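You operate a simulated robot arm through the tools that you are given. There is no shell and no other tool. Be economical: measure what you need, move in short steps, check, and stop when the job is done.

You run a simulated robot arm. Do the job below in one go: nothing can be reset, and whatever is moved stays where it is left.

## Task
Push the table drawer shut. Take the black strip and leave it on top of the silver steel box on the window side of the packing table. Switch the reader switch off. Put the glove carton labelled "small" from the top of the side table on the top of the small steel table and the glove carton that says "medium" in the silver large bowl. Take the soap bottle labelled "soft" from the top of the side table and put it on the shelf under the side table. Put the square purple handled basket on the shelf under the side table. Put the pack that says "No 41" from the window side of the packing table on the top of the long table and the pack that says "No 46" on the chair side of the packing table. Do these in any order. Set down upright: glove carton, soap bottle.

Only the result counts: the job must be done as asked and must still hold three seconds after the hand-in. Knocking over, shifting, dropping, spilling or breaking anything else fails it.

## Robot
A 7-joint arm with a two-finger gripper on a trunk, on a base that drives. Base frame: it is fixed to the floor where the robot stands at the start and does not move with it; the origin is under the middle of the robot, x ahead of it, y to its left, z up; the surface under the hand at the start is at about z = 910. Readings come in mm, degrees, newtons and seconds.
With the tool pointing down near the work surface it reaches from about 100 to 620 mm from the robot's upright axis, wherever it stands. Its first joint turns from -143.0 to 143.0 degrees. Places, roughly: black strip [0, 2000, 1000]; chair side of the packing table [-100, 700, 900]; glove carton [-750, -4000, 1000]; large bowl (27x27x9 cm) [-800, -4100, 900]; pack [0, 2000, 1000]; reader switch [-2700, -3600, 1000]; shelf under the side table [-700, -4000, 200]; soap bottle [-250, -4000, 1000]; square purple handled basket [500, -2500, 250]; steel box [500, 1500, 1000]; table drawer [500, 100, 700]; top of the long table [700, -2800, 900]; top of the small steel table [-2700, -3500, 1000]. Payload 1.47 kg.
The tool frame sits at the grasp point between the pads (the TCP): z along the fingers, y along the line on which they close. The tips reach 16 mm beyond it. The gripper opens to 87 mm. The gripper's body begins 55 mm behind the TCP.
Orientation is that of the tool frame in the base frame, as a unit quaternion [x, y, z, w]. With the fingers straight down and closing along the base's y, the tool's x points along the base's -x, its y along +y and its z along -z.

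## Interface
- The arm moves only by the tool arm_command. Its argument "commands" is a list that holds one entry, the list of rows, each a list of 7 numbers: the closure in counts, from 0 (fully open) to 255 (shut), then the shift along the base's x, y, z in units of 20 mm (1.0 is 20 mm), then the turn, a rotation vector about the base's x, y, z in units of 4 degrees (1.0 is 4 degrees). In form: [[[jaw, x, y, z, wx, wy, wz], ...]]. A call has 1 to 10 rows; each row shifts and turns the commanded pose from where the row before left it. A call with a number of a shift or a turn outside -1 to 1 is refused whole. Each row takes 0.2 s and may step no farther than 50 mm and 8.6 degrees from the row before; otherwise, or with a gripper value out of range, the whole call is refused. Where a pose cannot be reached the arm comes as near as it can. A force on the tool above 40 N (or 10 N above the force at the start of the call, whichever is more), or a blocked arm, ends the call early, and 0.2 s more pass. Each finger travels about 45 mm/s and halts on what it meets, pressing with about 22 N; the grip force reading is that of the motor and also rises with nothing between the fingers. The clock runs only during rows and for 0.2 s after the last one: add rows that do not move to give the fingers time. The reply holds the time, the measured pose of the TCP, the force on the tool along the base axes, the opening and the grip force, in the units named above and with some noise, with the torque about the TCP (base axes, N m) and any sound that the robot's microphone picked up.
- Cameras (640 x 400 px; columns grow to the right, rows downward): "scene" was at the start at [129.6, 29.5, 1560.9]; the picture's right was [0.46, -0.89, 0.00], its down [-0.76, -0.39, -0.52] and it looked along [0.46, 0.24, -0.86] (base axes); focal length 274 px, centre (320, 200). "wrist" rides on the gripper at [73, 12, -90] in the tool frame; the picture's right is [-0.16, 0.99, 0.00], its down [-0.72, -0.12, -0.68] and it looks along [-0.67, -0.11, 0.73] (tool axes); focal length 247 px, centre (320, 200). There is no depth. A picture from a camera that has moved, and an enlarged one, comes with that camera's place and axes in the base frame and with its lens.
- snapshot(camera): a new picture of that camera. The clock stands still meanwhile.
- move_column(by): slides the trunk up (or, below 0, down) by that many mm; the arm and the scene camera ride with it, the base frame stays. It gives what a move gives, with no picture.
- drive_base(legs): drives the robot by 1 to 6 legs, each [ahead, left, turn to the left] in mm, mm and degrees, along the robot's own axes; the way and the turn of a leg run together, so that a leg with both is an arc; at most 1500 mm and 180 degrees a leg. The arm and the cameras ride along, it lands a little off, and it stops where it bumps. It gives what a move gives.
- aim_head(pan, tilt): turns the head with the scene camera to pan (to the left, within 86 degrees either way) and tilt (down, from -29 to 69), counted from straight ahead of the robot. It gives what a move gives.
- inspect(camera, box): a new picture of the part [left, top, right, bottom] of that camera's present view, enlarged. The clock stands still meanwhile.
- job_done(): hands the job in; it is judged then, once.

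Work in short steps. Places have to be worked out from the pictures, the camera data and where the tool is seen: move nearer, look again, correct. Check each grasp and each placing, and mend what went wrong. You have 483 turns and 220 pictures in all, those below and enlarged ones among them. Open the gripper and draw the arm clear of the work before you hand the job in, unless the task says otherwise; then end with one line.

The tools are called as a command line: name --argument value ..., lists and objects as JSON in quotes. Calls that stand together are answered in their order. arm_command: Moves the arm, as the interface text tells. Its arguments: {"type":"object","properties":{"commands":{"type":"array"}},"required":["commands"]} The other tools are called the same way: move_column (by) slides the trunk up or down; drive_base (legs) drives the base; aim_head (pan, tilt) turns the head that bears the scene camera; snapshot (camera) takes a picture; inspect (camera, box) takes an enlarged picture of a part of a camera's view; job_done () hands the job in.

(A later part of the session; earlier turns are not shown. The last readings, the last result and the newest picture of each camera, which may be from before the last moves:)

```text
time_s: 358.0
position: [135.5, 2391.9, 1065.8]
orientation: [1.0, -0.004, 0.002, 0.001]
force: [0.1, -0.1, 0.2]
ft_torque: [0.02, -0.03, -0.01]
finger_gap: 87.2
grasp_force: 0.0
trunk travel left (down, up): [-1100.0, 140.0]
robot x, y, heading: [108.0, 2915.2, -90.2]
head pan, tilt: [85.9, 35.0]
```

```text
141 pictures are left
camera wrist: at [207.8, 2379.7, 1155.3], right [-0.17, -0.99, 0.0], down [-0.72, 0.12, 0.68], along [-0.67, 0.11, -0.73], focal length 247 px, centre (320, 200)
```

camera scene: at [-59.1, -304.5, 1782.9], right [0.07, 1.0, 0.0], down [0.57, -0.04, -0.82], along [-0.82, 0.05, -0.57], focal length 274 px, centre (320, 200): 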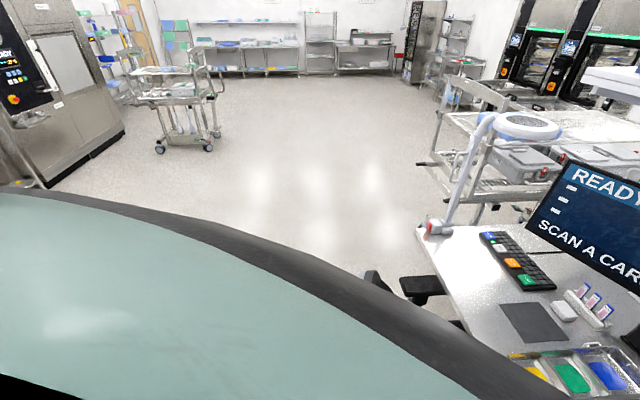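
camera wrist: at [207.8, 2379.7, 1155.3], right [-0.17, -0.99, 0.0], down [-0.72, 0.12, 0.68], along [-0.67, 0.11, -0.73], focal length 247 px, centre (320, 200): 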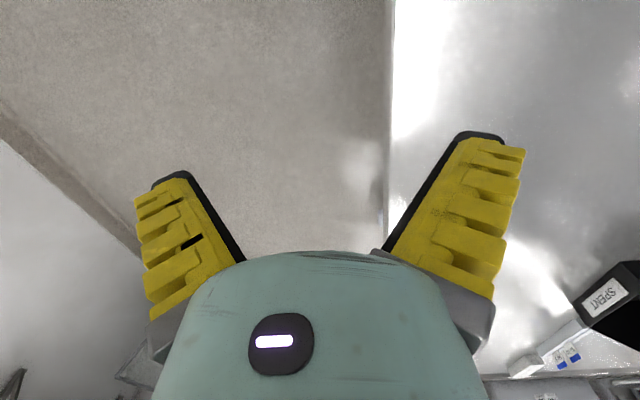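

drive_base --legs '[[280, 75, 0]]'

snapshot --camera "wrist"

```text
time_s: 360.0
position: [208.2, 2114.7, 1064.6]
orientation: [1.0, -0.006, 0.001, 0.0]
force: [0.4, 0.6, -0.5]
ft_torque: [0.02, 0.01, -0.02]
finger_gap: 86.9
grasp_force: 0.0
trunk travel left (down, up): [-1100.0, 140.0]
robot x, y, heading: [183.2, 2643.2, -90.4]
head pan, tilt: [85.9, 35.0]
```

```text
140 pictures are left
camera wrist: at [280.3, 2101.7, 1155.2], right [-0.17, -0.99, 0.0], down [-0.72, 0.12, 0.68], along [-0.67, 0.11, -0.73], focal length 247 px, centre (320, 200)
```

wrist: 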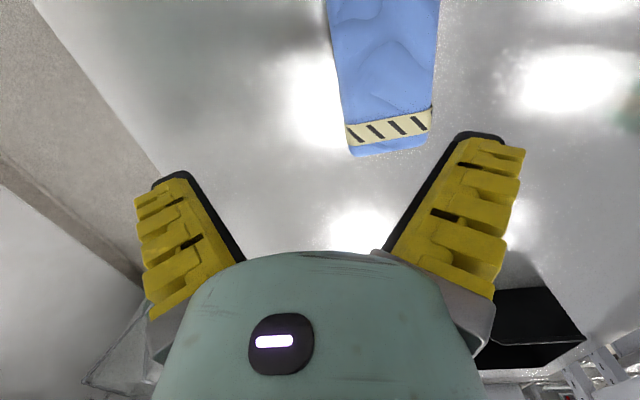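

Blue pack: y≈2025–2098, x≈143–290, aligned. I move 54 mm ahead and 8 mm left, then lower to check.

drive_base --legs '[[54, 8, 0]]'

move_column --by -70

snapshot --camera "wrist"

```text
time_s: 360.9
position: [214.9, 2060.4, 1064.9]
orientation: [1.0, -0.005, 0.001, 0.001]
force: [-0.3, 0.6, -0.3]
ft_torque: [0.01, -0.01, -0.02]
finger_gap: 87.2
grasp_force: 0.0
trunk travel left (down, up): [-1100.0, 140.0]
robot x, y, heading: [187.7, 2588.0, -90.1]
head pan, tilt: [85.9, 35.0]
```

```text
time_s: 362.0
position: [215.1, 2060.3, 995.3]
orientation: [1.0, -0.005, 0.001, 0.001]
force: [-0.3, -0.2, 0.1]
ft_torque: [-0.03, 0.02, 0.0]
finger_gap: 86.9
grasp_force: 0.0
trunk travel left (down, up): [-1030.0, 210.0]
robot x, y, heading: [191.4, 2587.5, -90.1]
head pan, tilt: [85.9, 35.0]
```

```text
139 pictures are left
camera wrist: at [287.5, 2047.7, 1085.2], right [-0.17, -0.99, 0.0], down [-0.72, 0.13, 0.68], along [-0.67, 0.11, -0.73], focal length 247 px, centre (320, 200)
```

wrist: 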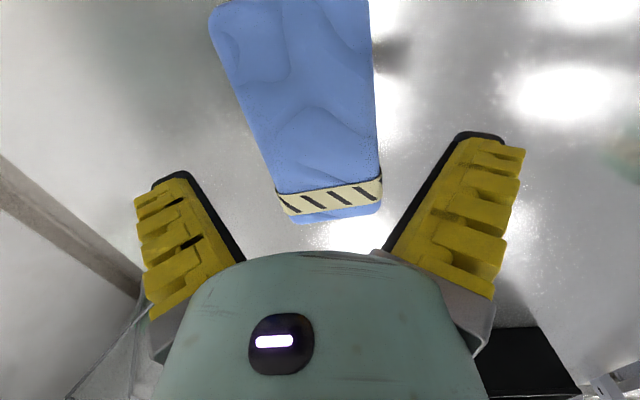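

Centred. I lower to z≈945 and close.

move_column --by -50

arm_command --commands '[[[100, 0, 0, 0, 0, 0, 0], [200, 0, 0, 0, 0, 0, 0], [255, 0, 0, 0, 0, 0, 0], [255, 0, 0, 0, 0, 0, 0], [255, 0, 0, 0, 0, 0, 0], [255, 0, 0, 0, 0, 0, 0], [255, 0, 0, 0, 0, 0, 0], [255, 0, 0, 0, 0, 0, 0]]]'

move_column --by 20

snapshot --camera "wrist"

```text
time_s: 362.9
position: [215.3, 2060.0, 945.5]
orientation: [1.0, -0.005, 0.001, 0.001]
force: [-0.5, 1.2, 0.6]
ft_torque: [-0.01, -0.05, 0.0]
finger_gap: 87.2
grasp_force: 0.0
trunk travel left (down, up): [-980.0, 260.0]
robot x, y, heading: [188.4, 2588.7, -90.3]
head pan, tilt: [85.9, 35.0]
```

```text
time_s: 364.8
position: [215.0, 2060.0, 943.7]
orientation: [1.0, -0.005, 0.001, 0.002]
force: [0.2, 1.0, 0.2]
ft_torque: [0.15, -0.05, 0.06]
finger_gap: 76.0
grasp_force: 22.4
trunk travel left (down, up): [-980.0, 260.0]
robot x, y, heading: [188.2, 2585.6, -90.1]
head pan, tilt: [85.9, 35.0]
```

```text
time_s: 365.4
position: [215.5, 2060.7, 964.8]
orientation: [1.0, -0.005, 0.001, 0.001]
force: [0.0, 0.1, -2.4]
ft_torque: [0.02, 0.0, 0.03]
finger_gap: 75.7
grasp_force: 22.5
trunk travel left (down, up): [-1000.0, 240.0]
robot x, y, heading: [189.4, 2591.3, -90.4]
head pan, tilt: [85.9, 35.0]
```

```text
138 pictures are left
camera wrist: at [287.5, 2048.3, 1054.9], right [-0.17, -0.99, 0.0], down [-0.72, 0.12, 0.68], along [-0.67, 0.11, -0.73], focal length 247 px, centre (320, 200)
```

wrist: 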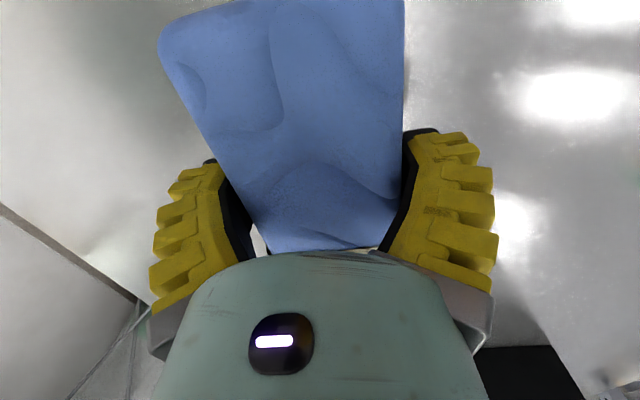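

Held (2.4 N). I raise it and drive round towards the long table.

move_column --by 110

drive_base --legs '[[-345, 0, 0], [0, -1500, 0], [0, -1150, 0], [1500, 0, 0], [1500, 0, 0], [800, 0, 0]]'

drive_base --legs '[[0, 1300, 0], [1500, 0, 0]]'

snapshot --camera "scene"

```text
time_s: 366.8
position: [215.1, 2060.8, 1075.2]
orientation: [1.0, -0.006, 0.0, 0.001]
force: [-0.1, -0.5, -3.0]
ft_torque: [-0.03, 0.01, -0.01]
finger_gap: 75.8
grasp_force: 22.3
trunk travel left (down, up): [-1110.0, 130.0]
robot x, y, heading: [188.1, 2584.9, -90.2]
head pan, tilt: [85.9, 35.0]
```

```text
time_s: 399.6
position: [-2438.8, -1390.2, 1074.9]
orientation: [1.0, -0.003, 0.001, 0.001]
force: [0.1, 0.1, -2.2]
ft_torque: [0.01, 0.0, -0.02]
finger_gap: 73.4
grasp_force: 21.7
trunk travel left (down, up): [-1110.0, 130.0]
robot x, y, heading: [-2466.1, -862.9, -90.1]
head pan, tilt: [85.9, 35.0]
```

```text
time_s: 413.1
position: [-1162.7, -2893.1, 1075.1]
orientation: [1.0, -0.005, 0.001, 0.0]
force: [0.1, -0.3, -2.5]
ft_torque: [0.0, -0.01, -0.01]
finger_gap: 73.4
grasp_force: 22.2
trunk travel left (down, up): [-1110.0, 130.0]
robot x, y, heading: [-1190.4, -2369.0, -90.3]
head pan, tilt: [85.9, 35.0]
```

```text
137 pictures are left
camera scene: at [-1104.0, -2446.1, 1788.9], right [-0.08, -1.0, 0.0], down [-0.57, 0.04, -0.82], along [0.82, -0.06, -0.57], focal length 274 px, centre (320, 200)
```

scene: 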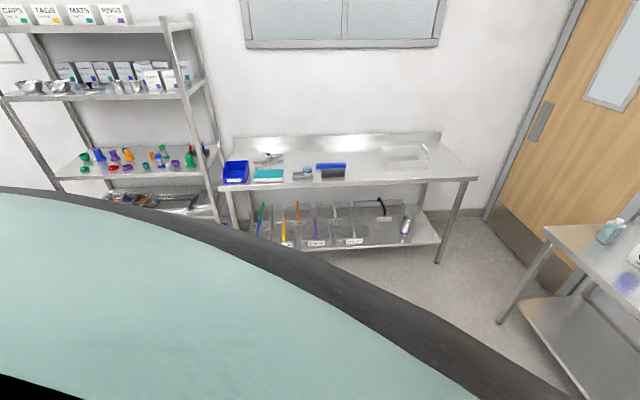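

The long table is ahead; baskets with coloured handles on its lower shelf. I zoom in.

inspect --camera "scene" --box '[210, 130, 490, 270]'

```text
2.29 times, centred on (350, 200) of scene
camera zoom: at [-1104.0, -2446.1, 1788.9], right [-0.08, -1.0, 0.0], down [-0.57, 0.04, -0.82], along [0.82, -0.06, -0.57], focal length 625 px, centre (251, 200)
```

zoom: 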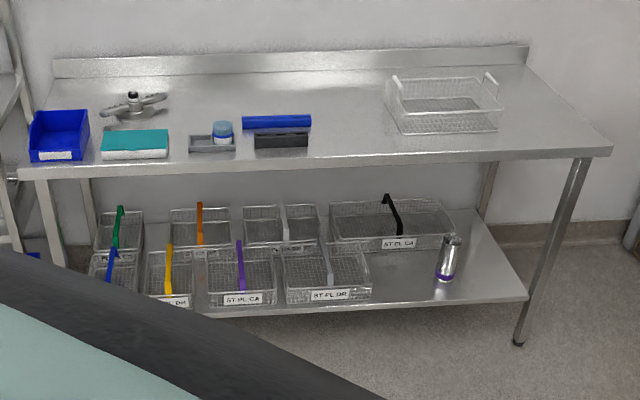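

Free patch on the long table at about (480, −2860), between the grey block and the mesh basket. I turn left to face +x and drive up.

drive_base --legs '[[0, 0, 90.3], [0, -520, 0], [1000, 0, 0]]'

snapshot --camera "wrist"

```text
time_s: 424.7
position: [337.5, -2873.7, 1074.3]
orientation: [0.712, 0.702, 0.001, 0.0]
force: [0.4, 0.2, -2.8]
ft_torque: [-0.02, -0.03, -0.01]
finger_gap: 73.2
grasp_force: 22.5
trunk travel left (down, up): [-1110.0, 130.0]
robot x, y, heading: [-189.3, -2901.5, -0.6]
head pan, tilt: [85.9, 35.0]
```

```text
135 pictures are left
camera wrist: at [349.2, -2801.2, 1164.9], right [0.99, -0.17, 0.0], down [-0.13, -0.72, 0.68], along [-0.12, -0.67, -0.73], focal length 247 px, centre (320, 200)
```

wrist: 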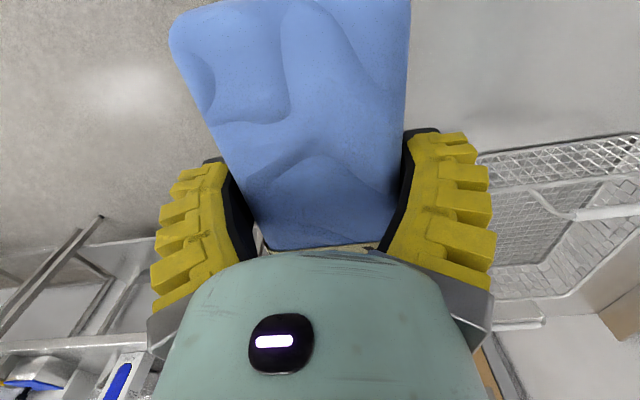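

The mesh basket leaves only ~200 mm there, so I choose the free right end of the long table, around (480,−3450), approaching at heading −25°. I raise first to pass over the basket.

move_column --by 120

drive_base --legs '[[0, -330, 0], [0, 0, -24.4], [80, 0, 0]]'

snapshot --camera "wrist"

```text
time_s: 426.2
position: [337.3, -2873.7, 1195.2]
orientation: [0.712, 0.702, 0.001, 0.001]
force: [0.7, 0.4, -2.2]
ft_torque: [0.01, 0.02, -0.03]
finger_gap: 73.0
grasp_force: 22.3
trunk travel left (down, up): [-1230.0, 10.0]
robot x, y, heading: [-186.4, -2899.0, -0.4]
head pan, tilt: [85.9, 35.0]
```

```text
time_s: 430.3
position: [373.2, -3452.3, 1194.4]
orientation: [0.842, 0.54, 0.002, 0.0]
force: [0.0, -0.2, -2.7]
ft_torque: [0.01, 0.0, 0.03]
finger_gap: 73.2
grasp_force: 22.2
trunk travel left (down, up): [-1230.0, 10.0]
robot x, y, heading: [-118.2, -3262.2, -24.5]
head pan, tilt: [85.9, 35.0]
```

```text
134 pictures are left
camera wrist: at [412.4, -3390.5, 1284.8], right [0.83, -0.56, 0.0], down [-0.41, -0.61, 0.68], along [-0.38, -0.56, -0.73], focal length 247 px, centre (320, 200)
```

wrist: 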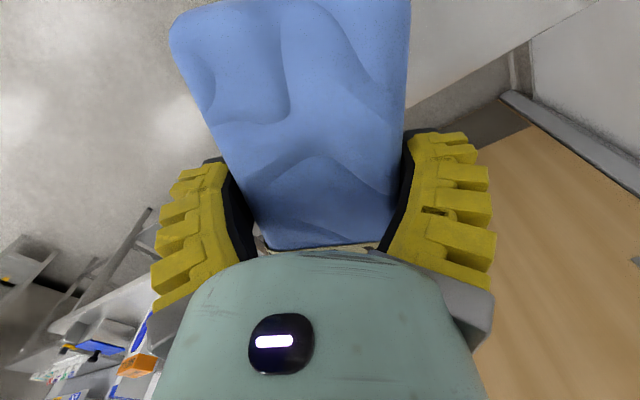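

The table's end is at y≈−3593. I shift +117 mm in x and lower.

drive_base --legs '[[106, 49, 0]]'

move_column --by -200

snapshot --camera "wrist"

```text
time_s: 431.5
position: [489.6, -3451.5, 1194.5]
orientation: [0.842, 0.539, 0.0, 0.0]
force: [0.0, -0.7, -1.9]
ft_torque: [-0.01, 0.01, -0.01]
finger_gap: 73.0
grasp_force: 21.5
trunk travel left (down, up): [-1230.0, 10.0]
robot x, y, heading: [0.9, -3258.8, -24.5]
head pan, tilt: [85.9, 35.0]
```

```text
time_s: 433.7
position: [489.1, -3451.6, 995.0]
orientation: [0.842, 0.539, 0.001, 0.001]
force: [0.5, 0.0, -2.7]
ft_torque: [-0.03, -0.01, 0.01]
finger_gap: 73.2
grasp_force: 21.6
trunk travel left (down, up): [-1030.0, 210.0]
robot x, y, heading: [1.4, -3257.5, -24.4]
head pan, tilt: [85.9, 35.0]
```

```text
133 pictures are left
camera wrist: at [529.1, -3390.3, 1084.8], right [0.83, -0.56, 0.0], down [-0.41, -0.61, 0.68], along [-0.38, -0.56, -0.73], focal length 247 px, centre (320, 200)
```

wrist: 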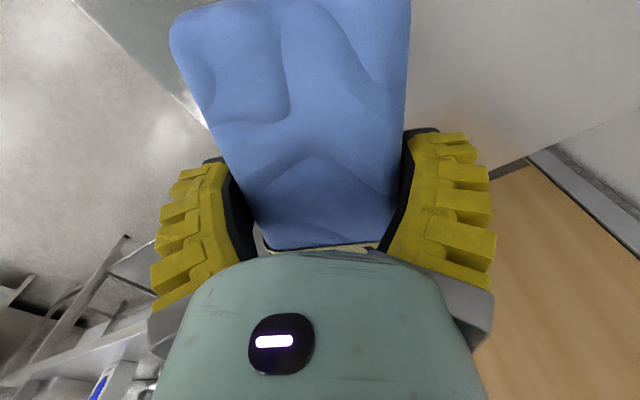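

move_column --by -42

move_column --by -5

```text
time_s: 434.6
position: [488.5, -3451.4, 952.6]
orientation: [0.842, 0.54, 0.002, 0.0]
force: [0.1, 0.3, -2.9]
ft_torque: [0.0, -0.04, -0.02]
finger_gap: 73.0
grasp_force: 22.5
trunk travel left (down, up): [-988.0, 252.0]
robot x, y, heading: [-3.9, -3262.2, -24.5]
head pan, tilt: [85.9, 35.0]
```

```text
time_s: 435.1
position: [487.8, -3451.7, 947.3]
orientation: [0.842, 0.539, 0.001, 0.001]
force: [-0.4, -0.2, -3.2]
ft_torque: [0.0, 0.03, 0.01]
finger_gap: 73.2
grasp_force: 21.7
trunk travel left (down, up): [-983.0, 257.0]
robot x, y, heading: [-3.6, -3259.4, -24.6]
head pan, tilt: [85.9, 35.0]
```

move_column --by -4

move_column --by -3

```text
time_s: 435.6
position: [488.7, -3451.4, 944.4]
orientation: [0.842, 0.539, 0.002, 0.0]
force: [-0.2, -0.5, -2.0]
ft_torque: [0.01, 0.03, -0.01]
finger_gap: 73.2
grasp_force: 22.3
trunk travel left (down, up): [-979.0, 261.0]
robot x, y, heading: [1.7, -3258.4, -24.6]
head pan, tilt: [85.9, 35.0]
```

```text
time_s: 436.1
position: [487.3, -3449.9, 942.2]
orientation: [0.842, 0.54, 0.001, 0.0]
force: [0.5, 0.7, -2.4]
ft_torque: [0.02, 0.03, 0.02]
finger_gap: 73.3
grasp_force: 21.8
trunk travel left (down, up): [-976.0, 264.0]
robot x, y, heading: [-4.0, -3260.8, -24.8]
head pan, tilt: [85.9, 35.0]
```

move_column --by -4

move_column --by -4

```text
time_s: 436.7
position: [488.3, -3451.0, 937.0]
orientation: [0.842, 0.539, 0.002, 0.001]
force: [-0.2, 0.1, -2.5]
ft_torque: [0.01, 0.0, -0.03]
finger_gap: 73.1
grasp_force: 22.3
trunk travel left (down, up): [-972.0, 268.0]
robot x, y, heading: [-2.5, -3258.7, -24.5]
head pan, tilt: [85.9, 35.0]
```

```text
time_s: 437.2
position: [489.6, -3451.9, 932.7]
orientation: [0.842, 0.539, 0.001, 0.0]
force: [0.0, -0.4, -2.7]
ft_torque: [-0.02, 0.02, 0.01]
finger_gap: 73.0
grasp_force: 22.1
trunk travel left (down, up): [-968.0, 272.0]
robot x, y, heading: [-4.0, -3257.4, -24.8]
head pan, tilt: [85.9, 35.0]
```

move_column --by -5

move_column --by -5

snapshot --camera "wrist"

```text
time_s: 437.8
position: [488.7, -3450.3, 927.9]
orientation: [0.842, 0.54, 0.002, 0.0]
force: [-0.3, -0.4, -3.1]
ft_torque: [0.01, 0.01, -0.03]
finger_gap: 73.2
grasp_force: 22.2
trunk travel left (down, up): [-963.0, 277.0]
robot x, y, heading: [-3.7, -3262.4, -24.5]
head pan, tilt: [85.9, 35.0]
```

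```text
time_s: 438.3
position: [489.1, -3451.9, 922.6]
orientation: [0.842, 0.539, 0.001, 0.001]
force: [0.0, -0.7, -2.5]
ft_torque: [0.0, -0.02, 0.02]
finger_gap: 73.1
grasp_force: 22.1
trunk travel left (down, up): [-958.0, 282.0]
robot x, y, heading: [4.0, -3255.9, -24.6]
head pan, tilt: [85.9, 35.0]
```

```text
132 pictures are left
camera wrist: at [529.1, -3390.3, 1012.8], right [0.83, -0.56, 0.0], down [-0.41, -0.61, 0.68], along [-0.38, -0.56, -0.73], focal length 247 px, centre (320, 200)
```

wrist: 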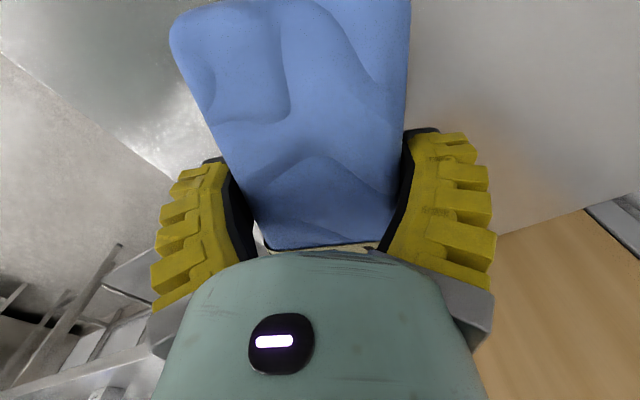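

move_column --by -4

move_column --by -3

```text
time_s: 438.8
position: [489.1, -3452.4, 918.7]
orientation: [0.842, 0.539, 0.002, 0.0]
force: [0.5, -1.1, -2.6]
ft_torque: [0.02, -0.01, 0.01]
finger_gap: 73.4
grasp_force: 21.8
trunk travel left (down, up): [-954.0, 286.0]
robot x, y, heading: [-4.6, -3257.8, -24.6]
head pan, tilt: [85.9, 35.0]
```

```text
time_s: 439.3
position: [488.2, -3450.7, 915.4]
orientation: [0.842, 0.54, 0.001, 0.0]
force: [-10.0, 2.7, 27.2]
ft_torque: [0.07, 0.24, 0.11]
finger_gap: 74.0
grasp_force: 22.1
trunk travel left (down, up): [-951.0, 289.0]
robot x, y, heading: [-1.0, -3257.4, -24.6]
head pan, tilt: [85.9, 35.0]
```

Contact. I release and raise.

arm_command --commands '[[[200, 0, 0, 0, 0, 0, 0], [100, 0, 0, 0, 0, 0, 0], [0, 0, 0, 0, 0, 0, 0], [0, 0, 0, 0, 0, 0, 0], [0, 0, 0, 0, 0, 0, 0]]]'

move_column --by 150

snapshot --camera "wrist"

```text
time_s: 440.5
position: [488.4, -3451.9, 915.2]
orientation: [0.842, 0.539, 0.0, 0.001]
force: [1.5, 0.3, -0.1]
ft_torque: [0.04, 0.02, 0.01]
finger_gap: 86.8
grasp_force: 0.1
trunk travel left (down, up): [-951.0, 289.0]
robot x, y, heading: [-4.0, -3262.4, -24.6]
head pan, tilt: [85.9, 35.0]
```

```text
time_s: 442.3
position: [489.2, -3452.3, 1066.7]
orientation: [0.842, 0.54, 0.001, 0.0]
force: [-0.4, -0.2, 0.7]
ft_torque: [0.01, -0.01, -0.02]
finger_gap: 87.2
grasp_force: 0.0
trunk travel left (down, up): [-1101.0, 139.0]
robot x, y, heading: [-3.5, -3259.0, -24.3]
head pan, tilt: [85.9, 35.0]
```

```text
131 pictures are left
camera wrist: at [529.1, -3390.3, 1155.8], right [0.83, -0.56, 0.0], down [-0.41, -0.61, 0.68], along [-0.38, -0.56, -0.73], focal length 247 px, centre (320, 200)
```

wrist: 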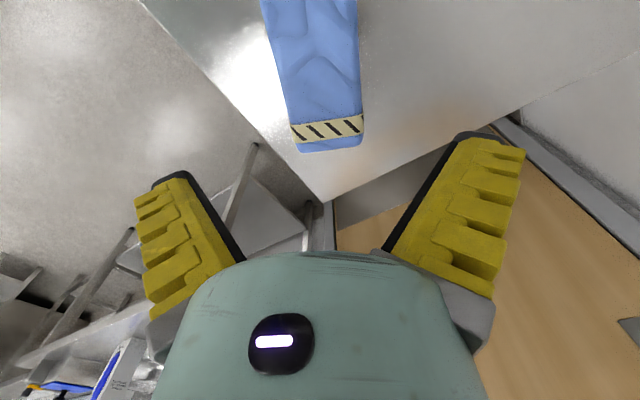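

Pack No 41 is on the long table. Next the purple basket: I back away, face +x in front of it at y≈−2540 and look at the shelf from lower down.

drive_base --legs '[[-450, 0, 0], [0, 0, 24.5], [0, 530, 0]]'

move_column --by -400

snapshot --camera "wrist"

```text
time_s: 449.0
position: [109.4, -2509.6, 1065.3]
orientation: [0.707, 0.707, 0.001, 0.0]
force: [0.1, -0.6, -0.1]
ft_torque: [0.01, -0.02, 0.01]
finger_gap: 87.1
grasp_force: 0.1
trunk travel left (down, up): [-1101.0, 139.0]
robot x, y, heading: [-418.6, -2544.7, 0.3]
head pan, tilt: [85.9, 35.0]
```

```text
time_s: 452.8
position: [110.7, -2509.5, 666.3]
orientation: [0.707, 0.707, 0.002, 0.0]
force: [0.1, 0.0, 0.2]
ft_torque: [0.0, 0.02, 0.0]
finger_gap: 87.0
grasp_force: 0.1
trunk travel left (down, up): [-701.0, 539.0]
robot x, y, heading: [-413.5, -2539.1, 0.2]
head pan, tilt: [85.9, 35.0]
```

```text
130 pictures are left
camera wrist: at [121.4, -2437.0, 755.9], right [0.99, -0.16, 0.0], down [-0.12, -0.72, 0.68], along [-0.11, -0.67, -0.73], focal length 247 px, centre (320, 200)
```

wrist: 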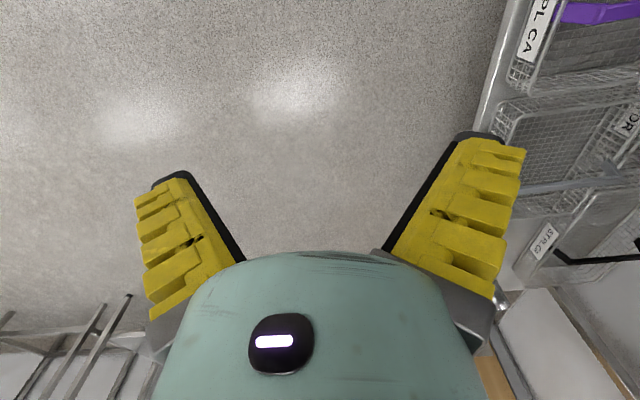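

I turn the hand back so it closes along y (camera towards the robot), then tilt it forward 60° to look at and reach under the table.

arm_command --commands '[[[0, 0, 0, 0, 0, 0, 1], [0, 0, 0, 0, 0, 0, 1], [0, 0, 0, 0, 0, 0, 1], [0, 0, 0, 0, 0, 0, 1], [0, 0, 0, 0, 0, 0, 1], [0, 0, 0, 0, 0, 0, 1], [0, 0, 0, 0, 0, 0, 1], [0, 0, 0, 0, 0, 0, 1], [0, 0, 0, 0, 0, 0, 1], [0, 0, 0, 0, 0, 0, 1]]]'

arm_command --commands '[[[0, 0, 0, 0, 0, 0, 1], [0, 0, 0, 0, 0, 0, 1], [0, 0, 0, 0, 0, 0, 1], [0, 0, 0, 0, 0, 0, 1], [0, 0, 0, 0, 0, 0, 1], [0, 0, 0, 0, 0, 0, 1], [0, 0, 0, 0, 0, 0, 1], [0, 0, 0, 0, 0, 0, 1], [0, 0, 0, 0, 0, 0, 1], [0, 0, 0, 0, 0, 0, 1]]]'

arm_command --commands '[[[0, 0, 0, 0, 0, 0, 1], [0, 0, 0, 0, 0, 0, 1], [0, 0, 0, 0, 0, 0, 0.5], [0, 0, 0, 0, 0, -1, 0], [0, 0, 0, 0, 0, -1, 0], [0, 0, 0, 0, 0, -1, 0], [0, 0, 0, 0, 0, -1, 0], [0, 0, 0, 0, 0, -1, 0], [0, 0, 0, 0, 0, -1, 0], [0, 0, 0, 0, 0, -1, 0]]]'

arm_command --commands '[[[0, 0, 0, 0, 0, -1, 0], [0, 0, 0, 0, 0, -1, 0], [0, 0, 0, 0, 0, -1, 0], [0, 0, 0, 0, 0, -1, 0], [0, 0, 0, 0, 0, -1, 0], [0, 0, 0, 0, 0, -1, 0], [0, 0, 0, 0, 0, -1, 0], [0, 0, 0, 0, 0, -1, 0]]]'

snapshot --camera "wrist"

```text
time_s: 455.0
position: [111.8, -2508.6, 665.1]
orientation: [0.422, 0.906, 0.001, 0.0]
force: [-0.7, -0.5, 0.7]
ft_torque: [0.03, 0.02, 0.01]
finger_gap: 87.0
grasp_force: 0.0
trunk travel left (down, up): [-701.0, 539.0]
robot x, y, heading: [-415.6, -2539.3, 0.3]
head pan, tilt: [85.9, 35.0]
```

```text
time_s: 457.2
position: [110.3, -2510.6, 665.4]
orientation: [0.086, 0.996, 0.001, -0.001]
force: [0.4, 0.8, 0.3]
ft_torque: [0.01, 0.03, -0.02]
finger_gap: 87.2
grasp_force: 0.0
trunk travel left (down, up): [-701.0, 539.0]
robot x, y, heading: [-414.4, -2544.7, 0.4]
head pan, tilt: [85.9, 35.0]
```

```text
time_s: 459.4
position: [103.8, -2522.0, 660.8]
orientation: [0.002, 0.985, -0.018, 0.17]
force: [0.6, -0.3, -0.1]
ft_torque: [0.0, 0.01, 0.01]
finger_gap: 86.8
grasp_force: 0.1
out of reach, approached as far as the arm can: row 5, 6, 8
trunk travel left (down, up): [-701.0, 539.0]
robot x, y, heading: [-415.2, -2540.8, 0.1]
head pan, tilt: [85.9, 35.0]
```

```text
time_s: 461.2
position: [88.8, -2531.5, 685.2]
orientation: [0.005, 0.9, -0.017, 0.435]
force: [-0.2, 0.0, 0.4]
ft_torque: [-0.02, 0.0, -0.02]
finger_gap: 87.1
grasp_force: 0.0
out of reach, approached as far as the arm can: row 7, 8
trunk travel left (down, up): [-701.0, 539.0]
robot x, y, heading: [-414.9, -2542.7, 0.5]
head pan, tilt: [85.9, 35.0]
```

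```text
129 pictures are left
camera wrist: at [-25.3, -2517.7, 683.9], right [0.12, 0.99, 0.1], down [-0.08, -0.09, 0.99], along [0.99, -0.13, 0.07], focal length 247 px, centre (320, 200)
```

wrist: 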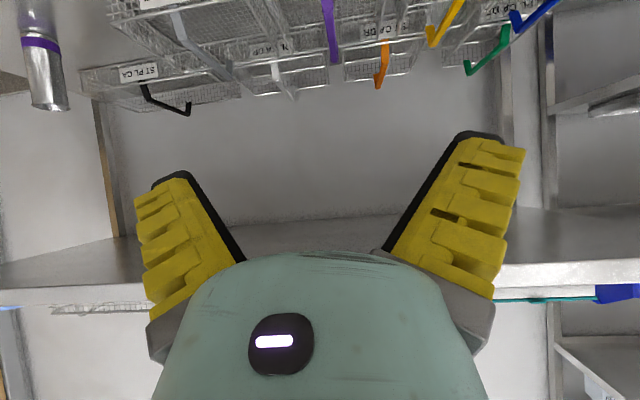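

The baskets appear at the top (image is upside down). I lower the trunk 230 mm for a level look.

move_column --by -230

snapshot --camera "wrist"

```text
time_s: 463.6
position: [90.4, -2533.3, 454.1]
orientation: [0.006, 0.9, -0.018, 0.435]
force: [0.3, -0.5, -0.1]
ft_torque: [-0.05, 0.0, -0.02]
finger_gap: 87.1
grasp_force: 0.1
trunk travel left (down, up): [-471.0, 769.0]
robot x, y, heading: [-417.4, -2544.3, 0.1]
head pan, tilt: [85.9, 35.0]
```

```text
128 pictures are left
camera wrist: at [-24.6, -2517.9, 453.9], right [0.12, 0.99, 0.1], down [-0.09, -0.09, 0.99], along [0.99, -0.13, 0.07], focal length 247 px, centre (320, 200)
```

wrist: 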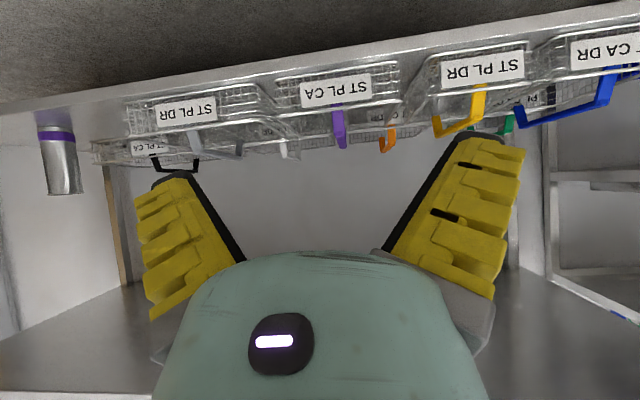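

The purple handle is right ahead at y≈−2537, top z≈375. I zoom to see how it is shaped.

inspect --camera "wrist" --box '[230, 40, 450, 178]'

```text
2.90 times, centred on (340, 109) of wrist
camera zoom: at [-24.6, -2517.9, 453.9], right [0.12, 0.99, 0.1], down [-0.09, -0.09, 0.99], along [0.99, -0.13, 0.07], focal length 716 px, centre (262, 464)
```

zoom: 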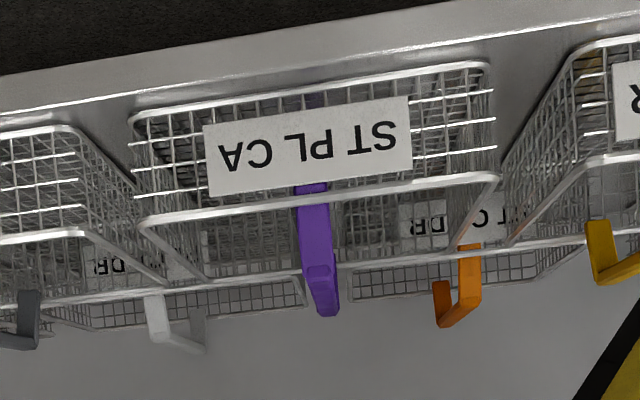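

Handle bar: top z≈352, running back from x≈545 to ≈765 at y≈−2537; rim at z≈305. To pass under the tabletop my arm must be low and stretched: I stretch the arm forward/up relative to the shoulder and then lower the trunk.

arm_command --commands '[[[0, 1, 0, 1, 0, 0, 0], [0, 1, 0, 1, 0, 0, 0], [0, 1, 0, 1, 0, 0, 0], [0, 1, 0, 1, 0, 0, 0], [0, 1, 0, 1, 0, 0, 0], [0, 1, 0, 1, 0, 0, 0], [0, 1, 0, 1, 0, 0, 0], [0, 1, 0, 1, 0, 0, 0]]]'

move_column --by -160

aim_head --pan 30 --tilt 35

snapshot --camera "scene"

```text
time_s: 465.4
position: [260.7, -2536.3, 613.4]
orientation: [0.005, 0.901, -0.018, 0.434]
force: [0.3, 0.6, 0.1]
ft_torque: [-0.04, 0.01, -0.01]
finger_gap: 87.0
grasp_force: 0.1
out of reach, approached as far as the arm can: row 4, 5
trunk travel left (down, up): [-471.0, 769.0]
robot x, y, heading: [-416.3, -2543.6, 0.3]
head pan, tilt: [85.9, 35.0]
```

```text
time_s: 467.3
position: [259.2, -2537.9, 452.3]
orientation: [0.006, 0.9, -0.018, 0.435]
force: [0.5, -1.0, -1.0]
ft_torque: [0.01, 0.01, 0.03]
finger_gap: 87.1
grasp_force: 0.0
trunk travel left (down, up): [-311.0, 929.0]
robot x, y, heading: [-414.9, -2540.8, 0.2]
head pan, tilt: [85.9, 35.0]
```

```text
time_s: 468.5
position: [259.4, -2536.4, 453.2]
orientation: [0.006, 0.901, -0.019, 0.434]
force: [-0.5, 0.0, 0.6]
ft_torque: [-0.01, 0.03, 0.01]
finger_gap: 87.0
grasp_force: 0.0
trunk travel left (down, up): [-311.0, 929.0]
robot x, y, heading: [-414.2, -2538.0, 0.1]
head pan, tilt: [30.0, 35.0]
```

```text
126 pictures are left
camera scene: at [-297.1, -2469.8, 989.9], right [0.83, -0.56, 0.0], down [-0.32, -0.48, -0.82], along [0.46, 0.68, -0.57], focal length 274 px, centre (320, 200)
```

scene: 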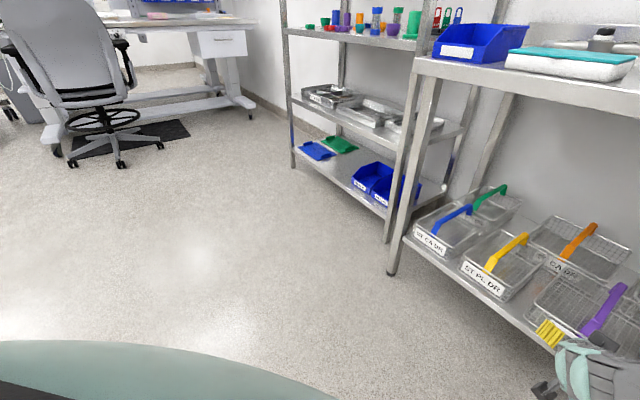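

Good view of the baskets and handles. I also check where the elbow is on the right side.

aim_head --pan 60 --tilt -29

aim_head --pan -75 --tilt -29

aim_head --pan -50 --tilt 10

snapshot --camera "scene"

```text
time_s: 469.9
position: [259.6, -2537.6, 452.5]
orientation: [0.005, 0.901, -0.019, 0.434]
force: [-0.4, -0.8, 0.4]
ft_torque: [0.02, 0.0, -0.01]
finger_gap: 86.8
grasp_force: 0.0
trunk travel left (down, up): [-311.0, 929.0]
robot x, y, heading: [-414.9, -2543.7, 0.3]
head pan, tilt: [60.0, -28.6]
```

```text
time_s: 472.0
position: [258.6, -2537.0, 452.2]
orientation: [0.006, 0.9, -0.018, 0.435]
force: [0.0, -0.1, 0.3]
ft_torque: [0.0, 0.02, -0.02]
finger_gap: 86.7
grasp_force: 0.1
trunk travel left (down, up): [-311.0, 929.0]
robot x, y, heading: [-417.6, -2542.8, 0.3]
head pan, tilt: [-75.0, -28.6]
```

```text
time_s: 473.1
position: [258.6, -2537.0, 453.3]
orientation: [0.006, 0.901, -0.02, 0.434]
force: [-0.3, -0.4, -0.1]
ft_torque: [0.01, 0.03, 0.01]
finger_gap: 86.9
grasp_force: 0.1
trunk travel left (down, up): [-311.0, 929.0]
robot x, y, heading: [-415.2, -2540.7, 0.2]
head pan, tilt: [-50.0, 10.0]
```

```text
125 pictures are left
camera scene: at [-292.6, -2618.1, 1035.5], right [-0.81, -0.58, 0.0], down [-0.07, 0.09, -0.99], along [0.58, -0.81, -0.12], focal length 274 px, centre (320, 200)
```

scene: 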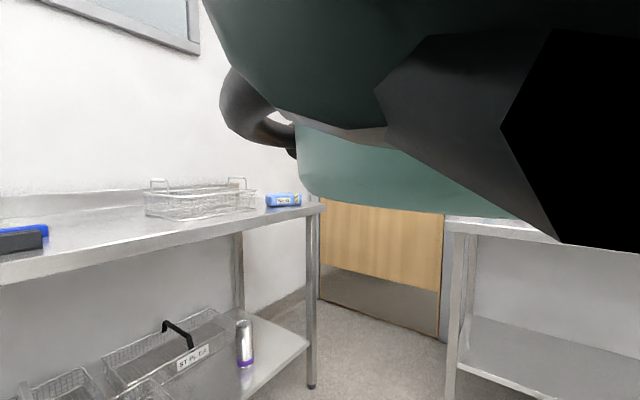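

The elbow is still above tabletop height; with the trunk nearly at the bottom everything will be below it. I put the head left, raise the hand relative to the shoulder and lower the trunk in turns.

aim_head --pan -60 --tilt -29

aim_head --pan 80 --tilt -29

aim_head --pan 70 --tilt 30

arm_command --commands '[[[0, 0, 0, 1, 0, 0, 0], [0, 0, 0, 1, 0, 0, 0], [0, 0, 0, 1, 0, 0, 0], [0, 0, 0, 1, 0, 0, 0], [0, 0, 0, 1, 0, 0, 0], [0, 0, 0, 1, 0, 0, 0], [0, 0, 0, 1, 0, 0, 0], [0, 0, 0, 1, 0, 0, 0]]]'

move_column --by -200

```text
time_s: 474.1
position: [258.7, -2536.2, 453.9]
orientation: [0.005, 0.901, -0.018, 0.434]
force: [-0.2, 0.4, 0.0]
ft_torque: [-0.02, -0.01, 0.03]
finger_gap: 86.8
grasp_force: 0.0
trunk travel left (down, up): [-311.0, 929.0]
robot x, y, heading: [-414.9, -2538.8, 0.3]
head pan, tilt: [-60.0, -28.6]
```

```text
time_s: 476.4
position: [259.6, -2536.4, 452.9]
orientation: [0.006, 0.9, -0.019, 0.435]
force: [0.1, 0.9, -0.9]
ft_torque: [0.0, 0.03, -0.02]
finger_gap: 87.1
grasp_force: 0.2
trunk travel left (down, up): [-311.0, 929.0]
robot x, y, heading: [-415.6, -2543.4, 0.0]
head pan, tilt: [80.0, -28.6]
```

```text
time_s: 477.6
position: [259.5, -2536.7, 452.9]
orientation: [0.006, 0.9, -0.019, 0.434]
force: [0.1, -0.9, -0.4]
ft_torque: [0.01, -0.01, -0.01]
finger_gap: 86.9
grasp_force: 0.2
trunk travel left (down, up): [-311.0, 929.0]
robot x, y, heading: [-415.2, -2540.3, 0.2]
head pan, tilt: [70.0, 30.0]
```

```text
time_s: 479.4
position: [333.0, -2537.0, 555.0]
orientation: [0.006, 0.9, -0.018, 0.435]
force: [-0.1, -0.9, -0.7]
ft_torque: [-0.02, 0.0, -0.01]
finger_gap: 86.9
grasp_force: 0.0
out of reach, approached as far as the arm can: row 1, 2, 3, 4, 5, 6, 7, 8
trunk travel left (down, up): [-311.0, 929.0]
robot x, y, heading: [-418.1, -2540.0, 0.5]
head pan, tilt: [70.0, 30.0]
```

```text
time_s: 481.6
position: [331.6, -2536.7, 354.0]
orientation: [0.006, 0.9, -0.018, 0.435]
force: [-0.5, -0.5, -0.2]
ft_torque: [0.0, -0.02, 0.01]
finger_gap: 87.1
grasp_force: 0.0
trunk travel left (down, up): [-111.0, 1129.0]
robot x, y, heading: [-415.7, -2541.0, 0.6]
head pan, tilt: [70.0, 30.0]
```

The arm is now well stretched (750 mm) with TCP z=354. I look at the elbow again from the right.

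aim_head --pan 70 --tilt -29

aim_head --pan -86 --tilt -29

aim_head --pan -60 --tilt 0

snapshot --camera "scene"

```text
time_s: 482.9
position: [331.6, -2537.1, 353.9]
orientation: [0.006, 0.901, -0.019, 0.434]
force: [-0.7, 0.0, -0.1]
ft_torque: [-0.01, -0.02, 0.05]
finger_gap: 87.0
grasp_force: 0.1
trunk travel left (down, up): [-111.0, 1129.0]
robot x, y, heading: [-415.3, -2540.9, 0.1]
head pan, tilt: [70.0, -28.6]
```

```text
time_s: 485.3
position: [331.3, -2536.7, 352.2]
orientation: [0.006, 0.9, -0.019, 0.434]
force: [0.6, 0.0, -0.6]
ft_torque: [-0.01, 0.0, 0.04]
finger_gap: 86.8
grasp_force: 0.0
trunk travel left (down, up): [-111.0, 1129.0]
robot x, y, heading: [-416.8, -2546.0, 0.4]
head pan, tilt: [-85.9, -28.6]
```

```text
time_s: 486.2
position: [331.7, -2537.6, 354.1]
orientation: [0.006, 0.901, -0.018, 0.434]
force: [-0.2, 0.2, 0.5]
ft_torque: [0.0, 0.02, 0.01]
finger_gap: 87.1
grasp_force: 0.1
trunk travel left (down, up): [-111.0, 1129.0]
robot x, y, heading: [-417.3, -2543.3, 0.3]
head pan, tilt: [-60.0, 0.0]
```

```text
124 pictures are left
camera scene: at [-300.9, -2620.5, 846.2], right [-0.86, -0.5, 0.0], down [0.0, 0.0, -1.0], along [0.5, -0.86, 0.0], focal length 274 px, centre (320, 200)
```

scene: 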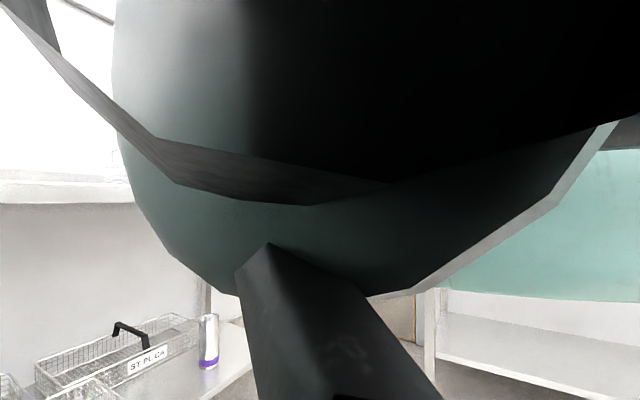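

The elbow stays close to the robot, so the forearm will clear the table edge. I steepen the hand to ~32° so that the camera will clear the handle's front post; head back to the left first.

aim_head --pan -70 --tilt -29

aim_head --pan 80 --tilt -29

aim_head --pan 65 --tilt 30

arm_command --commands '[[[0, 0, 0, 0.5, 0, 1, 0], [0, 0, 0, 0.5, 0, 1, 0], [0, 0, 0, 0.5, 0, 1, 0], [0, 0, 0, 0.5, 0, 1, 0], [0, 0, 0, 0.5, 0, 1, 0]]]'

snapshot --camera "scene"

snapshot --camera "wrist"

```text
time_s: 487.1
position: [333.4, -2537.8, 353.1]
orientation: [0.006, 0.9, -0.019, 0.435]
force: [0.5, 0.7, -0.4]
ft_torque: [0.02, -0.01, -0.02]
finger_gap: 87.1
grasp_force: 0.0
trunk travel left (down, up): [-111.0, 1129.0]
robot x, y, heading: [-415.0, -2543.9, 0.2]
head pan, tilt: [-70.0, -28.6]
```

```text
time_s: 489.5
position: [332.4, -2536.8, 353.1]
orientation: [0.006, 0.9, -0.019, 0.435]
force: [-0.8, -0.6, 0.3]
ft_torque: [0.0, -0.03, 0.02]
finger_gap: 87.3
grasp_force: 0.0
trunk travel left (down, up): [-111.0, 1129.0]
robot x, y, heading: [-416.8, -2539.1, 0.6]
head pan, tilt: [80.0, -28.6]
```

```text
time_s: 490.8
position: [332.5, -2535.8, 353.3]
orientation: [0.006, 0.901, -0.019, 0.434]
force: [0.1, -0.4, 0.9]
ft_torque: [0.0, 0.01, -0.01]
finger_gap: 86.9
grasp_force: 0.1
trunk travel left (down, up): [-111.0, 1129.0]
robot x, y, heading: [-414.2, -2541.2, 0.4]
head pan, tilt: [65.0, 30.0]
```

```text
time_s: 492.0
position: [336.2, -2536.6, 403.1]
orientation: [0.003, 0.962, -0.019, 0.271]
force: [0.3, -0.2, 0.0]
ft_torque: [-0.03, 0.01, 0.0]
finger_gap: 87.0
grasp_force: 0.0
out of reach, approached as far as the arm can: row 1
trunk travel left (down, up): [-111.0, 1129.0]
robot x, y, heading: [-413.4, -2539.9, 0.6]
head pan, tilt: [65.0, 30.0]
```

```text
123 pictures are left
camera scene: at [-307.6, -2460.3, 797.8], right [0.91, -0.42, 0.0], down [-0.21, -0.45, -0.87], along [0.36, 0.79, -0.5], focal length 274 px, centre (320, 200)
```

scene: 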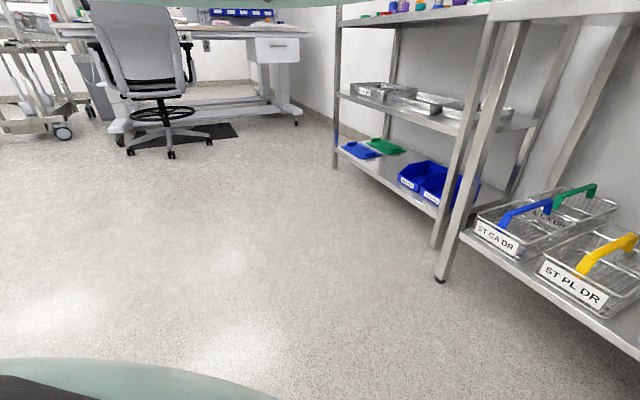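

```text
122 pictures are left
camera wrist: at [226.6, -2522.7, 440.9], right [0.15, 0.99, 0.05], down [0.26, -0.09, 0.96], along [0.95, -0.13, -0.27], focal length 247 px, centre (320, 200)
```

wrist: 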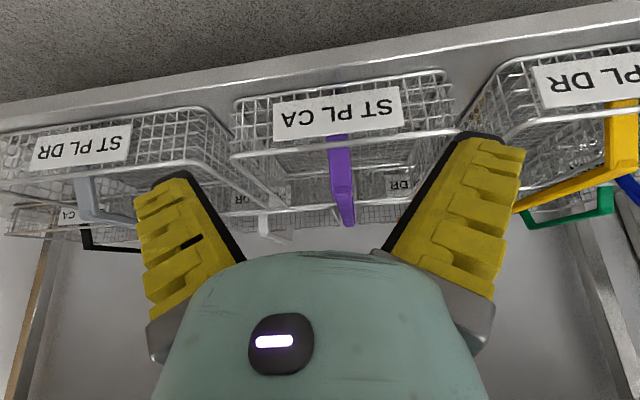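

Two-view fix: handle bar z≈360, x≈476–705 at y≈−2537, so I grip at x≈590. I drive 254 mm ahead with the TCP at z 403, above the bar.

drive_base --legs '[[160, 0, 0]]'

snapshot --camera "wrist"

```text
time_s: 493.4
position: [489.8, -2536.1, 400.1]
orientation: [0.003, 0.963, -0.02, 0.27]
force: [-0.3, -0.3, 0.3]
ft_torque: [0.0, 0.02, -0.01]
finger_gap: 86.8
grasp_force: 0.1
trunk travel left (down, up): [-111.0, 1129.0]
robot x, y, heading: [-259.3, -2544.9, 0.3]
head pan, tilt: [65.0, 30.0]
```

```text
121 pictures are left
camera wrist: at [380.1, -2522.0, 438.6], right [0.15, 0.99, 0.05], down [0.26, -0.09, 0.96], along [0.95, -0.13, -0.27], focal length 247 px, centre (320, 200)
```

wrist: 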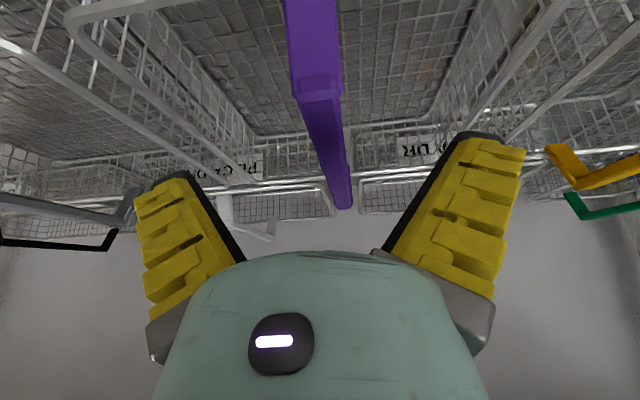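

The bar lies between the fingers, x≈470–665 at z≈360. I move on 80 mm and lower 42 mm onto it.

drive_base --legs '[[80, 2, 0]]'

move_column --by -30

snapshot --camera "wrist"

```text
time_s: 494.4
position: [567.6, -2533.5, 399.4]
orientation: [0.003, 0.963, -0.02, 0.269]
force: [-1.5, -0.2, -0.1]
ft_torque: [0.0, -0.04, 0.01]
finger_gap: 86.9
grasp_force: 0.0
trunk travel left (down, up): [-111.0, 1129.0]
robot x, y, heading: [-179.3, -2541.3, 0.2]
head pan, tilt: [65.0, 30.0]
```

```text
time_s: 495.2
position: [574.2, -2534.6, 372.6]
orientation: [0.002, 0.962, -0.019, 0.272]
force: [0.4, -0.5, 0.1]
ft_torque: [-0.01, -0.03, 0.01]
finger_gap: 87.2
grasp_force: 0.1
trunk travel left (down, up): [-81.0, 1159.0]
robot x, y, heading: [-176.5, -2539.0, 0.3]
head pan, tilt: [65.0, 30.0]
```

```text
120 pictures are left
camera wrist: at [463.8, -2519.9, 410.4], right [0.15, 0.99, 0.05], down [0.26, -0.09, 0.96], along [0.95, -0.13, -0.27], focal length 247 px, centre (320, 200)
```

wrist: 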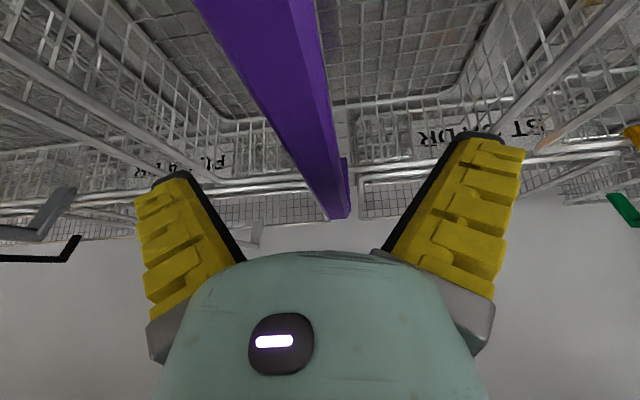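

I lower 14 mm more and close on the bar.

move_column --by -15

arm_command --commands '[[[100, 0, 0, 0, 0, 0, 0], [200, 0, 0, 0, 0, 0, 0], [255, 0, 0, 0, 0, 0, 0], [255, 0, 0, 0, 0, 0, 0], [255, 0, 0, 0, 0, 0, 0], [255, 0, 0, 0, 0, 0, 0], [255, 0, 0, 0, 0, 0, 0], [255, 0, 0, 0, 0, 0, 0]]]'

snapshot --camera "wrist"

```text
time_s: 495.8
position: [570.7, -2535.2, 357.2]
orientation: [0.003, 0.962, -0.02, 0.271]
force: [-0.1, 0.0, -0.6]
ft_torque: [0.02, -0.02, 0.0]
finger_gap: 86.9
grasp_force: 0.0
trunk travel left (down, up): [-66.0, 1174.0]
robot x, y, heading: [-178.0, -2538.1, 0.4]
head pan, tilt: [65.0, 30.0]
```

```text
time_s: 497.6
position: [570.1, -2533.6, 356.3]
orientation: [0.003, 0.963, -0.019, 0.27]
force: [1.0, 0.0, -6.0]
ft_torque: [0.0, -0.04, 0.0]
finger_gap: 5.9
grasp_force: 22.3
trunk travel left (down, up): [-66.0, 1174.0]
robot x, y, heading: [-177.8, -2537.9, 0.2]
head pan, tilt: [65.0, 30.0]
```

```text
119 pictures are left
camera wrist: at [461.6, -2519.8, 394.3], right [0.15, 0.99, 0.05], down [0.26, -0.09, 0.96], along [0.95, -0.13, -0.27], focal length 247 px, centre (320, 200)
```

wrist: 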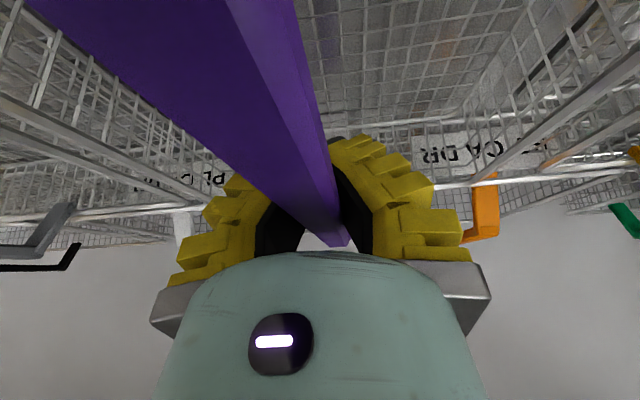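

Gripped. I lift 25 mm and check the load and tilt.

move_column --by 25

snapshot --camera "wrist"

```text
time_s: 498.3
position: [569.8, -2534.8, 380.9]
orientation: [0.001, 0.963, -0.019, 0.27]
force: [0.1, 1.0, -4.5]
ft_torque: [-0.01, -0.08, 0.02]
finger_gap: 6.0
grasp_force: 22.1
trunk travel left (down, up): [-91.0, 1149.0]
robot x, y, heading: [-179.4, -2536.2, 0.3]
head pan, tilt: [65.0, 30.0]
```

```text
118 pictures are left
camera wrist: at [461.5, -2519.9, 419.3], right [0.15, 0.99, 0.05], down [0.26, -0.09, 0.96], along [0.95, -0.13, -0.27], focal length 247 px, centre (320, 200)
```

wrist: 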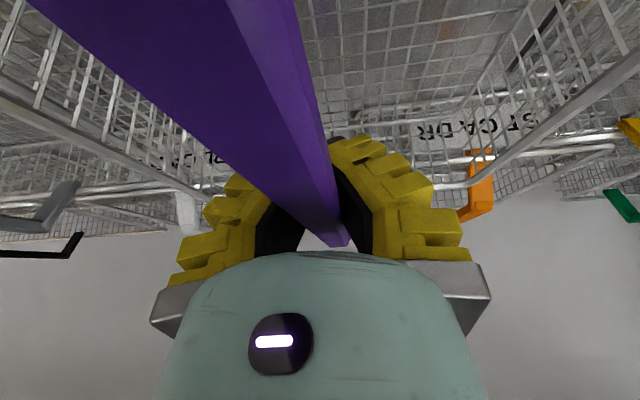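

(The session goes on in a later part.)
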